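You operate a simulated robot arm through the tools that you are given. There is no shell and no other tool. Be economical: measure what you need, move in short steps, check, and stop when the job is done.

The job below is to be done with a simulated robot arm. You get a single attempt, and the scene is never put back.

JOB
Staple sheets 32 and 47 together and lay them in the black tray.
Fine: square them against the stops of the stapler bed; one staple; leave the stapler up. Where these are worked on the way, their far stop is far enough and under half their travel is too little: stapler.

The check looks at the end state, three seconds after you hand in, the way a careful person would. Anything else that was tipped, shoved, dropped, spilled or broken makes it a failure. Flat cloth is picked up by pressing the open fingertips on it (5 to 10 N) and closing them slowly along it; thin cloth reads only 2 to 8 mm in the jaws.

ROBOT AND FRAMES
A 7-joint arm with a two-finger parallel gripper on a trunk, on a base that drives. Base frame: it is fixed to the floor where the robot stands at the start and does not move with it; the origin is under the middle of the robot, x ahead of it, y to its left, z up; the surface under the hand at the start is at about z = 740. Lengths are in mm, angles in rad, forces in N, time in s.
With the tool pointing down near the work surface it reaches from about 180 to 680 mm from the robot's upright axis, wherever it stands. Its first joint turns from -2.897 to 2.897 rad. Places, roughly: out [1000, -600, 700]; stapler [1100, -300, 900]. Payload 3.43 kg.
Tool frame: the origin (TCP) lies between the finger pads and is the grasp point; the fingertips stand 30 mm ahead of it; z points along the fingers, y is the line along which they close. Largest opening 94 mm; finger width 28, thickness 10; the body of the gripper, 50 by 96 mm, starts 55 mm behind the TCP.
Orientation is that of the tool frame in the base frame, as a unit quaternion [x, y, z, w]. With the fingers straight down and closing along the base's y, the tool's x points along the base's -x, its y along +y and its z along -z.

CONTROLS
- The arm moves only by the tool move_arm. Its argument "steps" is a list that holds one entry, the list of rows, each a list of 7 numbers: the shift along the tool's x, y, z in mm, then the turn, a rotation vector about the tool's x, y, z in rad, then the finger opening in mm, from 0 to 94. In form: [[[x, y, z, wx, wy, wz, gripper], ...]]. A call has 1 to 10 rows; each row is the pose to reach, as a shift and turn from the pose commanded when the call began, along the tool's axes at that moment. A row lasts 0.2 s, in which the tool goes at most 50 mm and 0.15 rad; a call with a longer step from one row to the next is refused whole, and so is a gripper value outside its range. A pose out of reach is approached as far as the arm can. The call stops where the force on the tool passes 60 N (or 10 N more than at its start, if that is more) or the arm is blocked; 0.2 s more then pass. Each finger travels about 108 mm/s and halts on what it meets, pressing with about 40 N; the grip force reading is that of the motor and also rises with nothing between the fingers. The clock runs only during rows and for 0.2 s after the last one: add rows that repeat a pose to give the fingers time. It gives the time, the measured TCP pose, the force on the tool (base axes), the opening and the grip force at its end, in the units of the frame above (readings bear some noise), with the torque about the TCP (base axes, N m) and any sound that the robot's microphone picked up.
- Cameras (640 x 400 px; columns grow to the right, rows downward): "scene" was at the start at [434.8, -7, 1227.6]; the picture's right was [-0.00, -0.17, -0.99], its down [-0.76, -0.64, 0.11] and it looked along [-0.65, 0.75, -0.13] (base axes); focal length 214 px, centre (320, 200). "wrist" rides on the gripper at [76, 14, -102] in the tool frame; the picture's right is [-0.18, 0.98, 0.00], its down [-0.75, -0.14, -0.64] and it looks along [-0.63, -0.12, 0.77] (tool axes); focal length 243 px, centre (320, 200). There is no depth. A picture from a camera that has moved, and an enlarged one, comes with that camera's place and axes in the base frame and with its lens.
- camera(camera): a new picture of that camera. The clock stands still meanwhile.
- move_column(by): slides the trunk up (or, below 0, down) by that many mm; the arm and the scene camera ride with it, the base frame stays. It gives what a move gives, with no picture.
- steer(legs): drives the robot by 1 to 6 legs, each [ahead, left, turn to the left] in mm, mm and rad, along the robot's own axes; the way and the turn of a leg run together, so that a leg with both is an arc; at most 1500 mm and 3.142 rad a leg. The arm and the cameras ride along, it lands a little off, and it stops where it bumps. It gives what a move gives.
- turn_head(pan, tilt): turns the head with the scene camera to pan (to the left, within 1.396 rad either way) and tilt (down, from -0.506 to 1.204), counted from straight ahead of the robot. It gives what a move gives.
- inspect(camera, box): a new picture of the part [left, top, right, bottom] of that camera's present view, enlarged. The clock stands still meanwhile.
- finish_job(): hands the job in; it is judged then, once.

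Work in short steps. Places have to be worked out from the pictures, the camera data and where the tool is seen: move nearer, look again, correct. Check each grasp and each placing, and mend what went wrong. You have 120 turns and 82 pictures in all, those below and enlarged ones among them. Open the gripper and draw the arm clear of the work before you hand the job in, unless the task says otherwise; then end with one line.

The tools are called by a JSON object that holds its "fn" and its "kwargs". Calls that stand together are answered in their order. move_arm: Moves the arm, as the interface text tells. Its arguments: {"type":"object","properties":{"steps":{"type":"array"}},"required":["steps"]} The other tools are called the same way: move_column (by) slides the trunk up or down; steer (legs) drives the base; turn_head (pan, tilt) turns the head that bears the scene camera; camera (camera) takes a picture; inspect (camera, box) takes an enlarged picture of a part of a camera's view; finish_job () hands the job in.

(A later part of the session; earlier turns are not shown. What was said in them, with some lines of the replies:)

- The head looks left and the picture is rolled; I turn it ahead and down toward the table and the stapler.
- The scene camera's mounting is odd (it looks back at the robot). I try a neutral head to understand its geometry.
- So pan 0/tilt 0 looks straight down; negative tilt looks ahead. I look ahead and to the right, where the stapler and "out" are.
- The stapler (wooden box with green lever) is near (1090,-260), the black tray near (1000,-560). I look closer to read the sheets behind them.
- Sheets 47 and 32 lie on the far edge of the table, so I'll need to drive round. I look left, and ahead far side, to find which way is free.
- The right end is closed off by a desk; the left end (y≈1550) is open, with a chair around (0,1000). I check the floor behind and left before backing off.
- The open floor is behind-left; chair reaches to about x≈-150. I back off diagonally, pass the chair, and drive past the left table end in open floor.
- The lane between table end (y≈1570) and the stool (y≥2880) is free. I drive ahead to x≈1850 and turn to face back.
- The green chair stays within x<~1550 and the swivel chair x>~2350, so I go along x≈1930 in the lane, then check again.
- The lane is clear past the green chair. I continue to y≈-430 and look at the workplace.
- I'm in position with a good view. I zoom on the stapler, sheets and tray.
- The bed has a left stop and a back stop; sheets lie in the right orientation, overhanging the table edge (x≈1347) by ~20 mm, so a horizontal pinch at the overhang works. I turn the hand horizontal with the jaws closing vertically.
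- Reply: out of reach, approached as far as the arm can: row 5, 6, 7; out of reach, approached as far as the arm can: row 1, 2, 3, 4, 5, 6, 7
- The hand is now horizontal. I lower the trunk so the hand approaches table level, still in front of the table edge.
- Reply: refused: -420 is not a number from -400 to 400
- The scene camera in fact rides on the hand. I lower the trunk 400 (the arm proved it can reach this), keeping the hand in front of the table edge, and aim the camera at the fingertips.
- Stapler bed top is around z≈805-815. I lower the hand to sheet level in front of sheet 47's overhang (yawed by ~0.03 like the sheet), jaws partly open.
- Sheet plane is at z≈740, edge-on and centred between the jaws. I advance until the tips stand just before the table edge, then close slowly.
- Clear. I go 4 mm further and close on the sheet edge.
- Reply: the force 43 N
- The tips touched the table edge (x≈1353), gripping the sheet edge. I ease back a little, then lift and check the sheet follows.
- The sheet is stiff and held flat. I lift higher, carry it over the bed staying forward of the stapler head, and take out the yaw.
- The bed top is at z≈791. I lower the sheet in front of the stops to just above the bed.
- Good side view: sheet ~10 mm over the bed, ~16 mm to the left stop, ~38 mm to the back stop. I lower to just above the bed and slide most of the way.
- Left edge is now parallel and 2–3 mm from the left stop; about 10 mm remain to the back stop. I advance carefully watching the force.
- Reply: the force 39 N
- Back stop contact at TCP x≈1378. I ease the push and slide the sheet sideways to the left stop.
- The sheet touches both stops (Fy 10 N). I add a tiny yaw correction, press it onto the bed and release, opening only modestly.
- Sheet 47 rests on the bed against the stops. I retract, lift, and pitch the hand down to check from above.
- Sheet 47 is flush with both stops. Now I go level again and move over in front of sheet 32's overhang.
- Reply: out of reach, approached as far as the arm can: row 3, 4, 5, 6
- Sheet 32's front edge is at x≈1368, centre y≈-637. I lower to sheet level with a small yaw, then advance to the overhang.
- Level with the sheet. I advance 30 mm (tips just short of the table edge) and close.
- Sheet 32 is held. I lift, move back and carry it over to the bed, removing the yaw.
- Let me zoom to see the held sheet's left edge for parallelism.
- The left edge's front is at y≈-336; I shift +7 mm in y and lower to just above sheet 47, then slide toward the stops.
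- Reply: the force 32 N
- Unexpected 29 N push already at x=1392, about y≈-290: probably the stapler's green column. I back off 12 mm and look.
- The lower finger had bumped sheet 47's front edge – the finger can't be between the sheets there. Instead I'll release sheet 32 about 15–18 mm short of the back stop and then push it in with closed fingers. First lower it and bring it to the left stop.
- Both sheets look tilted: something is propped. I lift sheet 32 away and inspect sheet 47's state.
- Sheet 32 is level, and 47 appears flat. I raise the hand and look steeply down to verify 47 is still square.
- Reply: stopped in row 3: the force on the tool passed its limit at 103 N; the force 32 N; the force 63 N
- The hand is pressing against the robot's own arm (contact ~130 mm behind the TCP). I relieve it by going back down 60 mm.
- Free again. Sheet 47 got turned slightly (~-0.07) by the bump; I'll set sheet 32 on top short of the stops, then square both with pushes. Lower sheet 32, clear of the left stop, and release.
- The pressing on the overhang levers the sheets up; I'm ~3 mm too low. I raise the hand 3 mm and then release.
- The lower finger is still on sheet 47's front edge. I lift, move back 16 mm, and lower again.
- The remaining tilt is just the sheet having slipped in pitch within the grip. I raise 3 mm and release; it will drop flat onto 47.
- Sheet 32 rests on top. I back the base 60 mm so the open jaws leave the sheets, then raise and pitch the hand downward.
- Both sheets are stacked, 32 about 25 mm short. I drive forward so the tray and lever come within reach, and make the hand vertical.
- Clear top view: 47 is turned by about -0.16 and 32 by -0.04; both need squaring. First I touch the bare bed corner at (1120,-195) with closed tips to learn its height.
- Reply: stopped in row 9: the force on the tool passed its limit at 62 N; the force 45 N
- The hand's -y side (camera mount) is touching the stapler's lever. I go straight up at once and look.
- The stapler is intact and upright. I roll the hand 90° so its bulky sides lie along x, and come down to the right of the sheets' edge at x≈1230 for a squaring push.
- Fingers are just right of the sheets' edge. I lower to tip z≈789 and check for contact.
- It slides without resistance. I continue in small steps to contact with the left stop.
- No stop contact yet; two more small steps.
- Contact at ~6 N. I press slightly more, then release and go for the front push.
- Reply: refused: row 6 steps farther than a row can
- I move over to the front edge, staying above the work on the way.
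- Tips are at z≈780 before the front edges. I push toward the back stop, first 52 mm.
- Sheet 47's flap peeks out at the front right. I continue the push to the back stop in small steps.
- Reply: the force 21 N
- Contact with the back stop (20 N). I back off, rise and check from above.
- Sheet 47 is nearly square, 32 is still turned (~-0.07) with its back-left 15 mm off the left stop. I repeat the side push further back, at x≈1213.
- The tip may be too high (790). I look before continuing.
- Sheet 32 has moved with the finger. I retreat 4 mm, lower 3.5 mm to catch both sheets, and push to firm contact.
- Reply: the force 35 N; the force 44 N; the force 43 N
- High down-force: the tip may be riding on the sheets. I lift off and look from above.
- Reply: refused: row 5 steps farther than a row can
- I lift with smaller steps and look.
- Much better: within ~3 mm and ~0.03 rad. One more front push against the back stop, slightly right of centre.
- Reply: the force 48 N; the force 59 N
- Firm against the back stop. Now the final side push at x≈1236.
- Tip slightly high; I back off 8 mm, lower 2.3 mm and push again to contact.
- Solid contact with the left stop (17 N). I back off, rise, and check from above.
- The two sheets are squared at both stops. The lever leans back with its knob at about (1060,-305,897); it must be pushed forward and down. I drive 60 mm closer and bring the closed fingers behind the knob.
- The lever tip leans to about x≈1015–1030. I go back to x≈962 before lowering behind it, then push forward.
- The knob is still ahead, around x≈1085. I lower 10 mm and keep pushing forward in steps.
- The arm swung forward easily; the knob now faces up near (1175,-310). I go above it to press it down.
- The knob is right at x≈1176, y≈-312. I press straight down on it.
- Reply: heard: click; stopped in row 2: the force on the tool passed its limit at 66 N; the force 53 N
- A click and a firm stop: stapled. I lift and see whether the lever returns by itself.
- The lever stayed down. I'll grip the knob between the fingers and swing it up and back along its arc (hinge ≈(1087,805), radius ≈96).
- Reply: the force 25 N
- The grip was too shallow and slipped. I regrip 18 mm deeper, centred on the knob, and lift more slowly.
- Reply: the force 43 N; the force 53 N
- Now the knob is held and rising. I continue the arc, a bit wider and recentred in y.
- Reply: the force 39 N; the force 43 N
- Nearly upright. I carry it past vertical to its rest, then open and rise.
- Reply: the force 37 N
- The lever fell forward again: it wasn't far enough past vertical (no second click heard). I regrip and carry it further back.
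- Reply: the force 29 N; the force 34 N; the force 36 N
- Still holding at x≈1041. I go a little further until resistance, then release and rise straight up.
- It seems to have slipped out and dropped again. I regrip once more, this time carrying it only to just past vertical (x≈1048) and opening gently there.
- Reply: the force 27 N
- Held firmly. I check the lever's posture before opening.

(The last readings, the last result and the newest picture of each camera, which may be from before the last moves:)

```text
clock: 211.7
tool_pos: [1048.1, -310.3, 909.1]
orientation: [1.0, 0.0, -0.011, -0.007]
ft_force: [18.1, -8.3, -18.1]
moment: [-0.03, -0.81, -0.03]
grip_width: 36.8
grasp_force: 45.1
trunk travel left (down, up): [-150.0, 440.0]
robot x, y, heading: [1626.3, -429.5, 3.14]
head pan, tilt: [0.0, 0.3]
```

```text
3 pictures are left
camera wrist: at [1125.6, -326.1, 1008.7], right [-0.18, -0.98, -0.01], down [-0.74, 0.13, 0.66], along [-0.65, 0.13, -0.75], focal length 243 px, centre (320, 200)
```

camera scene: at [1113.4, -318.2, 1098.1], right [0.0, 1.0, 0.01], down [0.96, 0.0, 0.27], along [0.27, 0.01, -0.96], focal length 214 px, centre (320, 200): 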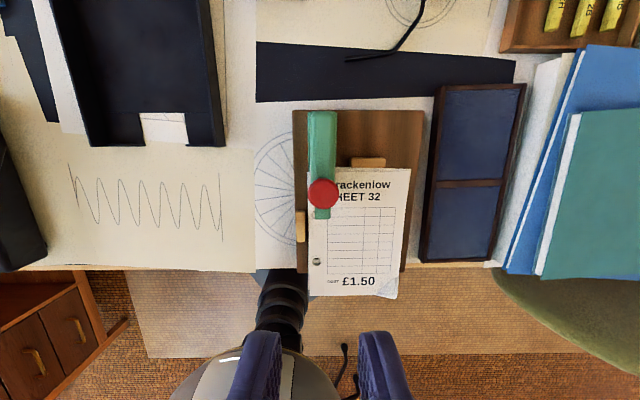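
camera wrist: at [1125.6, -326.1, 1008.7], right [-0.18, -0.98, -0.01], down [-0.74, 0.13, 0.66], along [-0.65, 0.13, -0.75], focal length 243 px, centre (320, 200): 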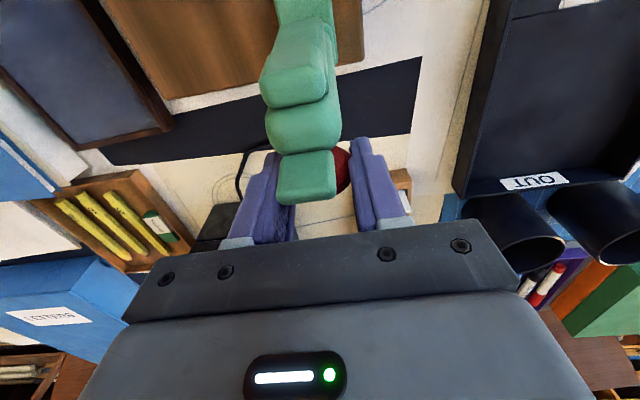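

The lever leans ~14° back past vertical, so it should stay. I open gently and rise.

{"fn": "move_arm", "kwargs": {"steps": [[[0, 0, 0, 0, 0, 0, 36], [0, 0, 0, 0, 0, 0, 40], [0, 0, 0, 0, 0, 0, 46], [0, 0, 0, 0, 0, 0, 56], [0, 0, 0, 0, 0, 0, 70], [0, 0, 0, 0, 0, 0, 86], [0, 0, 0, 0, 0, 0, 86]]]}}

{"fn": "move_arm", "kwargs": {"steps": [[[0, 0, -30, 0, 0, 0, 86], [0, 0, -70, 0, 0, 0, 86], [0, 0, -110, 0, 0, 0, 86], [0, 0, -150, 0, 0, 0, 86], [40, 0, -150, 0, 0, 0, 60], [80, 0, -150, 0, 0, 0, 30], [120, 0, -150, 0, 0, 0, 30], [165, 0, -150, 0, 0, 0, 30], [210, 0, -150, 0, 0, 0, 30]]]}}

{"fn": "camera", "kwargs": {"camera": "scene"}}

```text
clock: 213.3
tool_pos: [1048.2, -310.6, 909.5]
orientation: [1.0, 0.0, -0.011, -0.007]
ft_force: [-0.4, -0.2, 0.4]
moment: [0.01, 0.02, -0.01]
grip_width: 86.4
grasp_force: 0.0
trunk travel left (down, up): [-150.0, 440.0]
robot x, y, heading: [1631.5, -433.7, 3.138]
head pan, tilt: [0.0, 0.3]
```

```text
clock: 215.3
tool_pos: [1261.8, -313.4, 1054.9]
orientation: [1.0, 0.0, -0.012, -0.007]
ft_force: [0.3, 0.0, 0.8]
moment: [-0.01, 0.0, 0.02]
grip_width: 29.9
grasp_force: 0.0
trunk travel left (down, up): [-150.0, 440.0]
robot x, y, heading: [1631.4, -429.0, 3.134]
head pan, tilt: [0.0, 0.3]
```

```text
2 pictures are left
camera scene: at [1181.1, -314.1, 1091.8], right [0.0, 1.0, 0.01], down [0.96, 0.0, 0.27], along [0.27, 0.01, -0.96], focal length 214 px, centre (320, 200)
```

scene: 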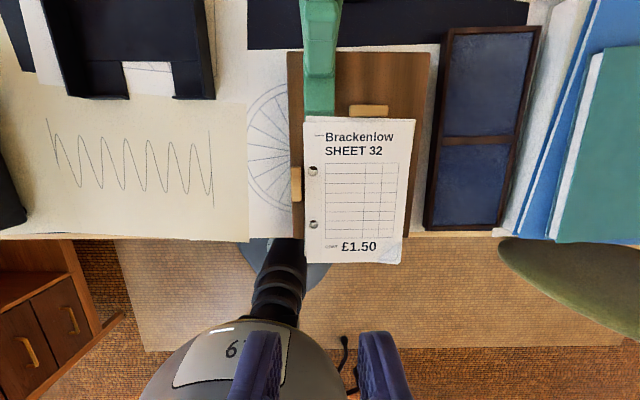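

Stapled (mark visible) and the lever stands up. Before moving the stack I measure the black tray from straight above.

{"fn": "move_arm", "kwargs": {"steps": [[[-24, 40, 0, 0, 0, 0, 30], [-48, 80, 0, 0, 0, 0, 30], [-72, 120, 0, 0, 0, 0, 30], [-96, 160, 0, 0, 0, 0, 30], [-120, 200, 0, 0, 0, 0, 30], [-142, 240, 0, 0, 0, 0, 30], [-142, 240, 0, 0, 0, 0, 30]]]}}

{"fn": "turn_head", "kwargs": {"pan": 0, "tilt": 0}}

{"fn": "inspect", "kwargs": {"camera": "scene", "box": [220, 100, 420, 330]}}

```text
clock: 216.9
tool_pos: [1118.8, -554.1, 1053.4]
orientation: [1.0, 0.0, -0.012, -0.007]
ft_force: [0.4, -0.3, 0.1]
moment: [0.0, 0.0, -0.01]
grip_width: 30.1
grasp_force: 0.1
trunk travel left (down, up): [-150.0, 440.0]
robot x, y, heading: [1632.3, -433.1, 3.137]
head pan, tilt: [0.0, 0.3]
```

```text
clock: 217.7
tool_pos: [1117.9, -553.4, 1053.6]
orientation: [1.0, -0.001, -0.012, -0.007]
ft_force: [-0.3, 0.5, -0.4]
moment: [0.0, 0.0, 0.02]
grip_width: 30.2
grasp_force: 0.1
trunk travel left (down, up): [-150.0, 440.0]
robot x, y, heading: [1633.5, -428.2, 3.135]
head pan, tilt: [0.0, 0.0]
```

```text
1.74 times, centred on (320, 215) of scene
camera zoom: at [1010.1, -553.6, 1096.2], right [0.0, 1.0, 0.01], down [1.0, 0.0, -0.02], along [-0.02, 0.01, -1.0], focal length 373 px, centre (320, 174)
```

zoom: 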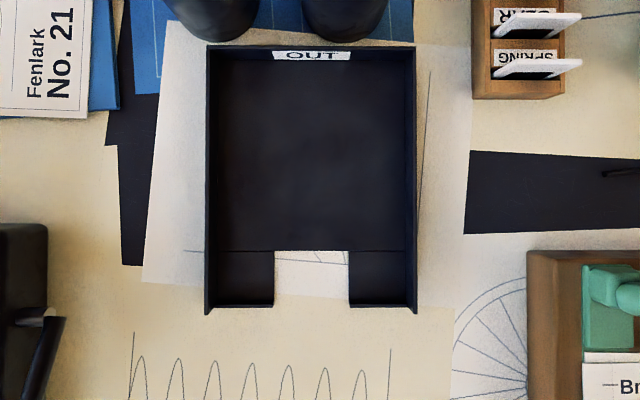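

The tray is open at the front: floor x≈898–1127, y centre ≈-558, with a finger notch. I back the base off 290 mm and bring the hand in line with the stack, rolling it.

{"fn": "steer", "kwargs": {"legs": [[-290, 0, 0.003]]}}

{"fn": "move_arm", "kwargs": {"steps": [[[0, -29, 0, 0, 0, -0.15, 30], [0, -58, 0, 0, 0, -0.3, 30], [0, -87, 0, 0, 0, -0.45, 30], [0, -116, 0, 0, 0, -0.6, 30], [0, -145, 0, 0, 0, -0.75, 30], [0, -174, 0, 0, 0, -0.9, 30], [0, -203, 0, 0, 0, -1.05, 30], [0, -232, 0, 0, 0, -1.2, 30], [0, -261, 0, 0, 0, -1.35, 30], [0, -294, 0, 0, 0, -1.5, 30]]]}}

{"fn": "move_arm", "kwargs": {"steps": [[[0, 0, 0, 0, 0, -0.07, 30], [0, 0, 0, 0, 0, -0.07, 30]]]}}

```text
clock: 219.7
tool_pos: [1409.7, -559.3, 1054.8]
orientation: [1.0, 0.007, -0.012, -0.006]
ft_force: [-0.3, 0.1, 0.6]
moment: [0.01, 0.05, -0.04]
grip_width: 29.9
grasp_force: 0.1
trunk travel left (down, up): [-150.0, 440.0]
robot x, y, heading: [1919.8, -432.1, -3.132]
head pan, tilt: [0.0, 0.0]
```

```text
clock: 221.9
tool_pos: [1406.0, -265.4, 1058.6]
orientation: [0.727, 0.687, -0.004, -0.013]
ft_force: [0.2, 0.0, -1.1]
moment: [0.03, 0.02, -0.03]
grip_width: 30.1
grasp_force: 0.1
trunk travel left (down, up): [-150.0, 440.0]
robot x, y, heading: [1918.6, -428.2, -3.13]
head pan, tilt: [0.0, 0.0]
```

```text
clock: 222.5
tool_pos: [1406.7, -263.9, 1059.5]
orientation: [0.703, 0.711, -0.003, -0.012]
ft_force: [-0.1, 0.6, 0.3]
moment: [-0.02, -0.03, 0.0]
grip_width: 30.3
grasp_force: 0.0
trunk travel left (down, up): [-150.0, 440.0]
robot x, y, heading: [1917.2, -427.7, -3.134]
head pan, tilt: [0.0, 0.0]
```

Now I pitch the hand up to horizontal while descending in front of the bed.

{"fn": "move_arm", "kwargs": {"steps": [[[0, 0, 20, 0.15, 0, 0, 30], [0, 0, 40, 0.3, 0, 0, 30], [0, 0, 60, 0.45, 0, 0, 30], [0, 2, 80, 0.6, 0, 0, 30], [0, 4, 100, 0.75, 0, 0, 30], [0, 6, 120, 0.9, 0, 0, 30], [0, 8, 140, 1.05, 0, 0, 30], [0, 10, 160, 1.2, 0, 0, 30], [0, 10, 185, 1.35, 0, 0, 30], [0, 10, 210, 1.5, 0, 0, 30]]]}}

{"fn": "move_arm", "kwargs": {"steps": [[[0, 0, 0, 0.05, 0, 0, 30], [0, 0, 0, 0.05, 0, 0, 30]]]}}

```text
clock: 224.7
tool_pos: [1411.2, -262.2, 849.4]
orientation: [0.504, 0.518, -0.488, -0.489]
ft_force: [-0.3, -0.2, 0.3]
moment: [-0.01, -0.02, -0.04]
grip_width: 30.1
grasp_force: 0.0
trunk travel left (down, up): [-150.0, 440.0]
robot x, y, heading: [1916.8, -426.6, -3.134]
head pan, tilt: [0.0, 0.0]
```

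```text
clock: 225.3
tool_pos: [1410.3, -261.7, 848.0]
orientation: [0.492, 0.506, -0.5, -0.502]
ft_force: [0.5, -0.4, 0.2]
moment: [0.0, 0.01, -0.02]
grip_width: 29.9
grasp_force: 0.1
trunk travel left (down, up): [-150.0, 440.0]
robot x, y, heading: [1918.6, -430.0, -3.133]
head pan, tilt: [0.0, 0.0]
```

Level. I descend to stack height (z≈789), advance so the tips overlap the front edge by ~20 mm (still ahead of the bed front), and close.

{"fn": "move_arm", "kwargs": {"steps": [[[0, 30, 0, 0, 0.012, 0, 30], [0, 55, 0, 0, 0.012, 0, 30], [0, 59, 0, 0, 0.012, 0, 30], [1, 59, 12, 0, 0.012, 0, 30], [2, 59, 24, 0, 0.012, 0, 30], [2, 59, 35, 0, 0.012, 0, 30], [2, 59, 35, 0, 0.012, 0, 30]]]}}

{"fn": "move_arm", "kwargs": {"steps": [[[0, 0, 0, 0, 0, 0, 18], [0, 0, 0, 0, 0, 0, 8], [0, 0, 0, 0, 0, 0, 0], [0, 0, 0, 0, 0, 0, 0], [0, 0, 0, 0, 0, 0, 0]]]}}

```text
clock: 226.9
tool_pos: [1376.0, -258.3, 790.5]
orientation: [-0.495, -0.502, 0.498, 0.505]
ft_force: [0.0, -0.6, 0.7]
moment: [0.0, 0.0, 0.0]
grip_width: 30.1
grasp_force: 0.1
trunk travel left (down, up): [-150.0, 440.0]
robot x, y, heading: [1920.6, -427.3, -3.131]
head pan, tilt: [0.0, 0.0]
```

```text
clock: 228.1
tool_pos: [1376.1, -257.5, 790.6]
orientation: [-0.497, -0.502, 0.497, 0.504]
ft_force: [0.7, 1.4, -1.1]
moment: [0.02, -0.11, -0.04]
grip_width: 3.8
grasp_force: 38.6
trunk travel left (down, up): [-150.0, 440.0]
robot x, y, heading: [1915.6, -429.9, -3.128]
head pan, tilt: [0.0, 0.0]
```

Grip shows 3.8 mm on the stack. I lift, draw it clear of the stops, and carry it sideways to the tray's centre line.

{"fn": "move_arm", "kwargs": {"steps": [[[0, -15, 0, 0, 0, 0, 0], [0, -35, -10, 0, 0, 0, 0], [0, -70, -20, 0, 0, 0, 0], [0, -85, -32, 0, 0, 0, 0], [-40, -85, -32, 0, 0, 0, 0], [-80, -85, -32, 0, 0, 0, 0], [-120, -85, -32, 0, 0, 0, 0], [-160, -85, -32, 0, 0, 0, 0]]]}}

{"fn": "move_arm", "kwargs": {"steps": [[[-40, 0, 0, 0, 0, 0, 0], [-80, 0, 0, 0, 0, 0, 0], [-120, 0, 0, 0, 0, 0, 0], [-140, 0, 0, 0, 0, 0, 0]]]}}

{"fn": "camera", "kwargs": {"camera": "wrist"}}

```text
clock: 229.9
tool_pos: [1407.7, -420.4, 874.5]
orientation: [-0.495, -0.503, 0.497, 0.505]
ft_force: [-0.7, 0.4, -0.6]
moment: [-0.03, -0.06, 0.07]
grip_width: 3.6
grasp_force: 38.4
trunk travel left (down, up): [-150.0, 440.0]
robot x, y, heading: [1920.8, -425.5, -3.133]
head pan, tilt: [0.0, 0.0]
```

```text
clock: 230.9
tool_pos: [1407.3, -561.6, 868.7]
orientation: [-0.496, -0.504, 0.497, 0.504]
ft_force: [-0.5, -0.1, -1.5]
moment: [0.03, -0.07, 0.0]
grip_width: 3.6
grasp_force: 38.3
trunk travel left (down, up): [-150.0, 440.0]
robot x, y, heading: [1920.7, -430.4, -3.13]
head pan, tilt: [0.0, 0.0]
```

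```text
0 pictures are left
camera wrist: at [1508.3, -484.5, 855.3], right [0.0, -0.17, -0.99], down [0.64, -0.76, 0.13], along [-0.77, -0.63, 0.11], focal length 243 px, centre (320, 200)
```

wrist: 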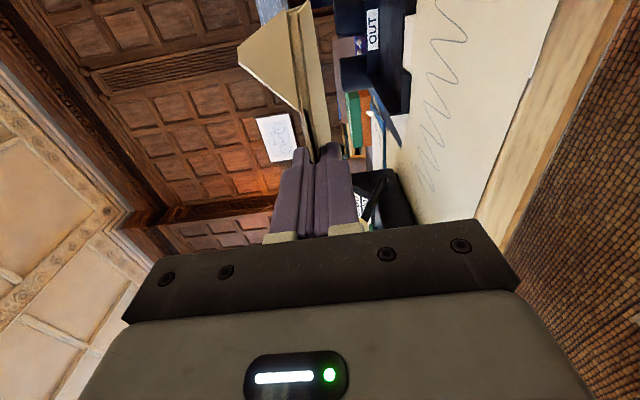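

Both sheets are in the jaws. I drive 250 mm forward over the tray, holding the stack above the walls.

{"fn": "steer", "kwargs": {"legs": [[250, 0, 0]]}}

```text
clock: 232.7
tool_pos: [1153.5, -564.8, 869.2]
orientation: [0.496, 0.504, -0.498, -0.503]
ft_force: [-0.3, 0.2, 0.2]
moment: [0.04, -0.06, 0.0]
grip_width: 3.7
grasp_force: 38.1
trunk travel left (down, up): [-150.0, 440.0]
robot x, y, heading: [1667.0, -435.2, -3.132]
head pan, tilt: [0.0, 0.0]
```

I pitch the stack ~12° nose-down, centre it, and lower its leading edge into the tray.

{"fn": "move_arm", "kwargs": {"steps": [[[4, 0, 10, -0.07, 0, 0, 0], [8, 0, 20, -0.14, 0, 0, 0], [8, 0, 30, -0.21, 0, 0, 0], [8, 20, 30, -0.21, 0, 0, 0], [8, 40, 30, -0.21, 0, 0, 0], [8, 60, 30, -0.21, 0, 0, 0], [8, 60, 30, -0.21, 0, 0, 0]]]}}

{"fn": "move_arm", "kwargs": {"steps": [[[0, 4, 1, 0, 0, 0, 0], [0, 8, 2, 0, 0, 0, 0], [0, 12, 2.5, 0, 0, 0, 0]]]}}

```text
clock: 234.3
tool_pos: [1123.6, -555.7, 808.8]
orientation: [0.546, 0.553, -0.442, -0.449]
ft_force: [-0.1, 0.4, -0.1]
moment: [-0.02, -0.07, -0.01]
grip_width: 3.8
grasp_force: 38.4
trunk travel left (down, up): [-150.0, 440.0]
robot x, y, heading: [1663.8, -431.1, -3.127]
head pan, tilt: [0.0, 0.0]
```

```text
clock: 235.1
tool_pos: [1123.0, -555.8, 796.9]
orientation: [0.545, 0.553, -0.442, -0.449]
ft_force: [-0.6, 0.1, -0.8]
moment: [0.0, -0.08, 0.02]
grip_width: 3.7
grasp_force: 38.2
trunk travel left (down, up): [-150.0, 440.0]
robot x, y, heading: [1665.7, -433.4, -3.127]
head pan, tilt: [0.0, 0.0]
```

No contact yet; I lower a little more, in small steps, to feel the tray floor.

{"fn": "move_arm", "kwargs": {"steps": [[[0, 2, 0.4, 0, 0, 0, 0], [0, 4, 0.8, 0, 0, 0, 0], [0, 4, 0.8, 0, 0, 0, 0]]]}}

{"fn": "move_arm", "kwargs": {"steps": [[[0, 2, 0.4, 0, 0, 0, 0], [0, 4, 0.8, 0, 0, 0, 0], [0, 4, 0.8, 0, 0, 0, 0]]]}}

```text
clock: 235.9
tool_pos: [1124.4, -556.0, 792.8]
orientation: [0.544, 0.554, -0.442, -0.448]
ft_force: [-0.1, 0.6, -0.8]
moment: [-0.02, 0.02, 0.03]
grip_width: 3.5
grasp_force: 38.3
trunk travel left (down, up): [-150.0, 440.0]
robot x, y, heading: [1666.3, -429.0, -3.13]
head pan, tilt: [0.0, 0.0]
```

```text
clock: 236.7
tool_pos: [1123.1, -555.9, 789.0]
orientation: [0.545, 0.552, -0.443, -0.45]
ft_force: [-0.5, -0.3, 2.8]
moment: [-0.16, 0.49, 0.06]
grip_width: 3.7
grasp_force: 38.5
trunk travel left (down, up): [-150.0, 440.0]
robot x, y, heading: [1663.3, -430.2, -3.131]
head pan, tilt: [0.0, 0.0]
```

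Leading edge touches the tray floor (z≈743). I slide it 7 mm toward the back wall, then open wide so the lower finger lowers the front through the notch.

{"fn": "move_arm", "kwargs": {"steps": [[[-1, -0.8, 3.5, 0, 0, 0, 0], [-2, -1.5, 7, 0, 0, 0, 0], [-2, -1.5, 7, 0, 0, 0, 0]]]}}

{"fn": "move_arm", "kwargs": {"steps": [[[0, 0, 0, 0, 0, 0, 8], [0, 0, 0, 0, 0, 0, 20], [0, 0, 0, 0, 0, 0, 36], [0, 0, 0, 0, 0, 0, 52], [0, 0, 0, 0, 0, 0, 52], [0, 0, 0, 0, 0, 0, 52]]]}}

```text
clock: 237.5
tool_pos: [1115.9, -558.1, 787.9]
orientation: [0.546, 0.553, -0.442, -0.448]
ft_force: [0.6, -0.4, 2.6]
moment: [-0.18, 0.51, 0.0]
grip_width: 3.9
grasp_force: 38.2
trunk travel left (down, up): [-150.0, 440.0]
robot x, y, heading: [1666.6, -429.9, -3.127]
head pan, tilt: [0.0, 0.0]
```

```text
clock: 238.9
tool_pos: [1116.1, -558.4, 788.1]
orientation: [0.545, 0.553, -0.442, -0.448]
ft_force: [-0.2, 0.1, 0.3]
moment: [0.0, 0.01, 0.01]
grip_width: 52.3
grasp_force: 0.6
trunk travel left (down, up): [-150.0, 440.0]
robot x, y, heading: [1662.7, -433.7, -3.131]
head pan, tilt: [0.0, 0.0]
```

Released. I draw the fingers straight back out of the notch.

{"fn": "move_arm", "kwargs": {"steps": [[[0, 9.4, -44, 0, 0, 0, 52], [0, 15.6, -73, 0, 0, 0, 52], [0, 15.6, -73, 0, 0, 0, 52]]]}}

```text
clock: 239.7
tool_pos: [1192.0, -557.3, 789.0]
orientation: [0.546, 0.552, -0.442, -0.449]
ft_force: [-0.3, 0.1, 0.0]
moment: [0.01, -0.01, -0.01]
grip_width: 52.0
grasp_force: 0.1
trunk travel left (down, up): [-150.0, 440.0]
robot x, y, heading: [1664.7, -433.1, -3.127]
head pan, tilt: [0.0, 0.0]
```

The stack is released in the tray. I raise the arm and drive back clear of the table.

{"fn": "move_arm", "kwargs": {"steps": [[[0, -40, -8, 0, 0, 0, 52], [0, -78, -16, 0, 0, 0, 70]]]}}

{"fn": "steer", "kwargs": {"legs": [[-240, 0, 0]]}}

```text
clock: 240.3
tool_pos: [1192.3, -559.0, 866.7]
orientation: [0.546, 0.553, -0.442, -0.449]
ft_force: [-0.6, 0.2, 0.4]
moment: [0.0, 0.0, -0.01]
grip_width: 69.9
grasp_force: 0.0
trunk travel left (down, up): [-150.0, 440.0]
robot x, y, heading: [1666.1, -430.2, -3.129]
head pan, tilt: [0.0, 0.0]
```

```text
clock: 242.1
tool_pos: [1430.1, -557.1, 867.4]
orientation: [0.545, 0.554, -0.443, -0.448]
ft_force: [-0.1, -1.3, 0.1]
moment: [-0.01, 0.03, 0.02]
grip_width: 69.7
grasp_force: 0.0
trunk travel left (down, up): [-150.0, 440.0]
robot x, y, heading: [1901.4, -429.2, -3.124]
head pan, tilt: [0.0, 0.0]
```

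The arm is clear of the table, the gripper is open, and the lever was up when last seen, so I hand the job in.

{"fn": "finish_job", "kwargs": {}}

```text
The job is handed in.
```

I squared sheets 32 and 47 against the stops, stapled them once (one click), left the stapler lever up, and released the stack into the black tray. I had no pictures left to check how it lies in the tray, so that part rests on position and force readings alone.
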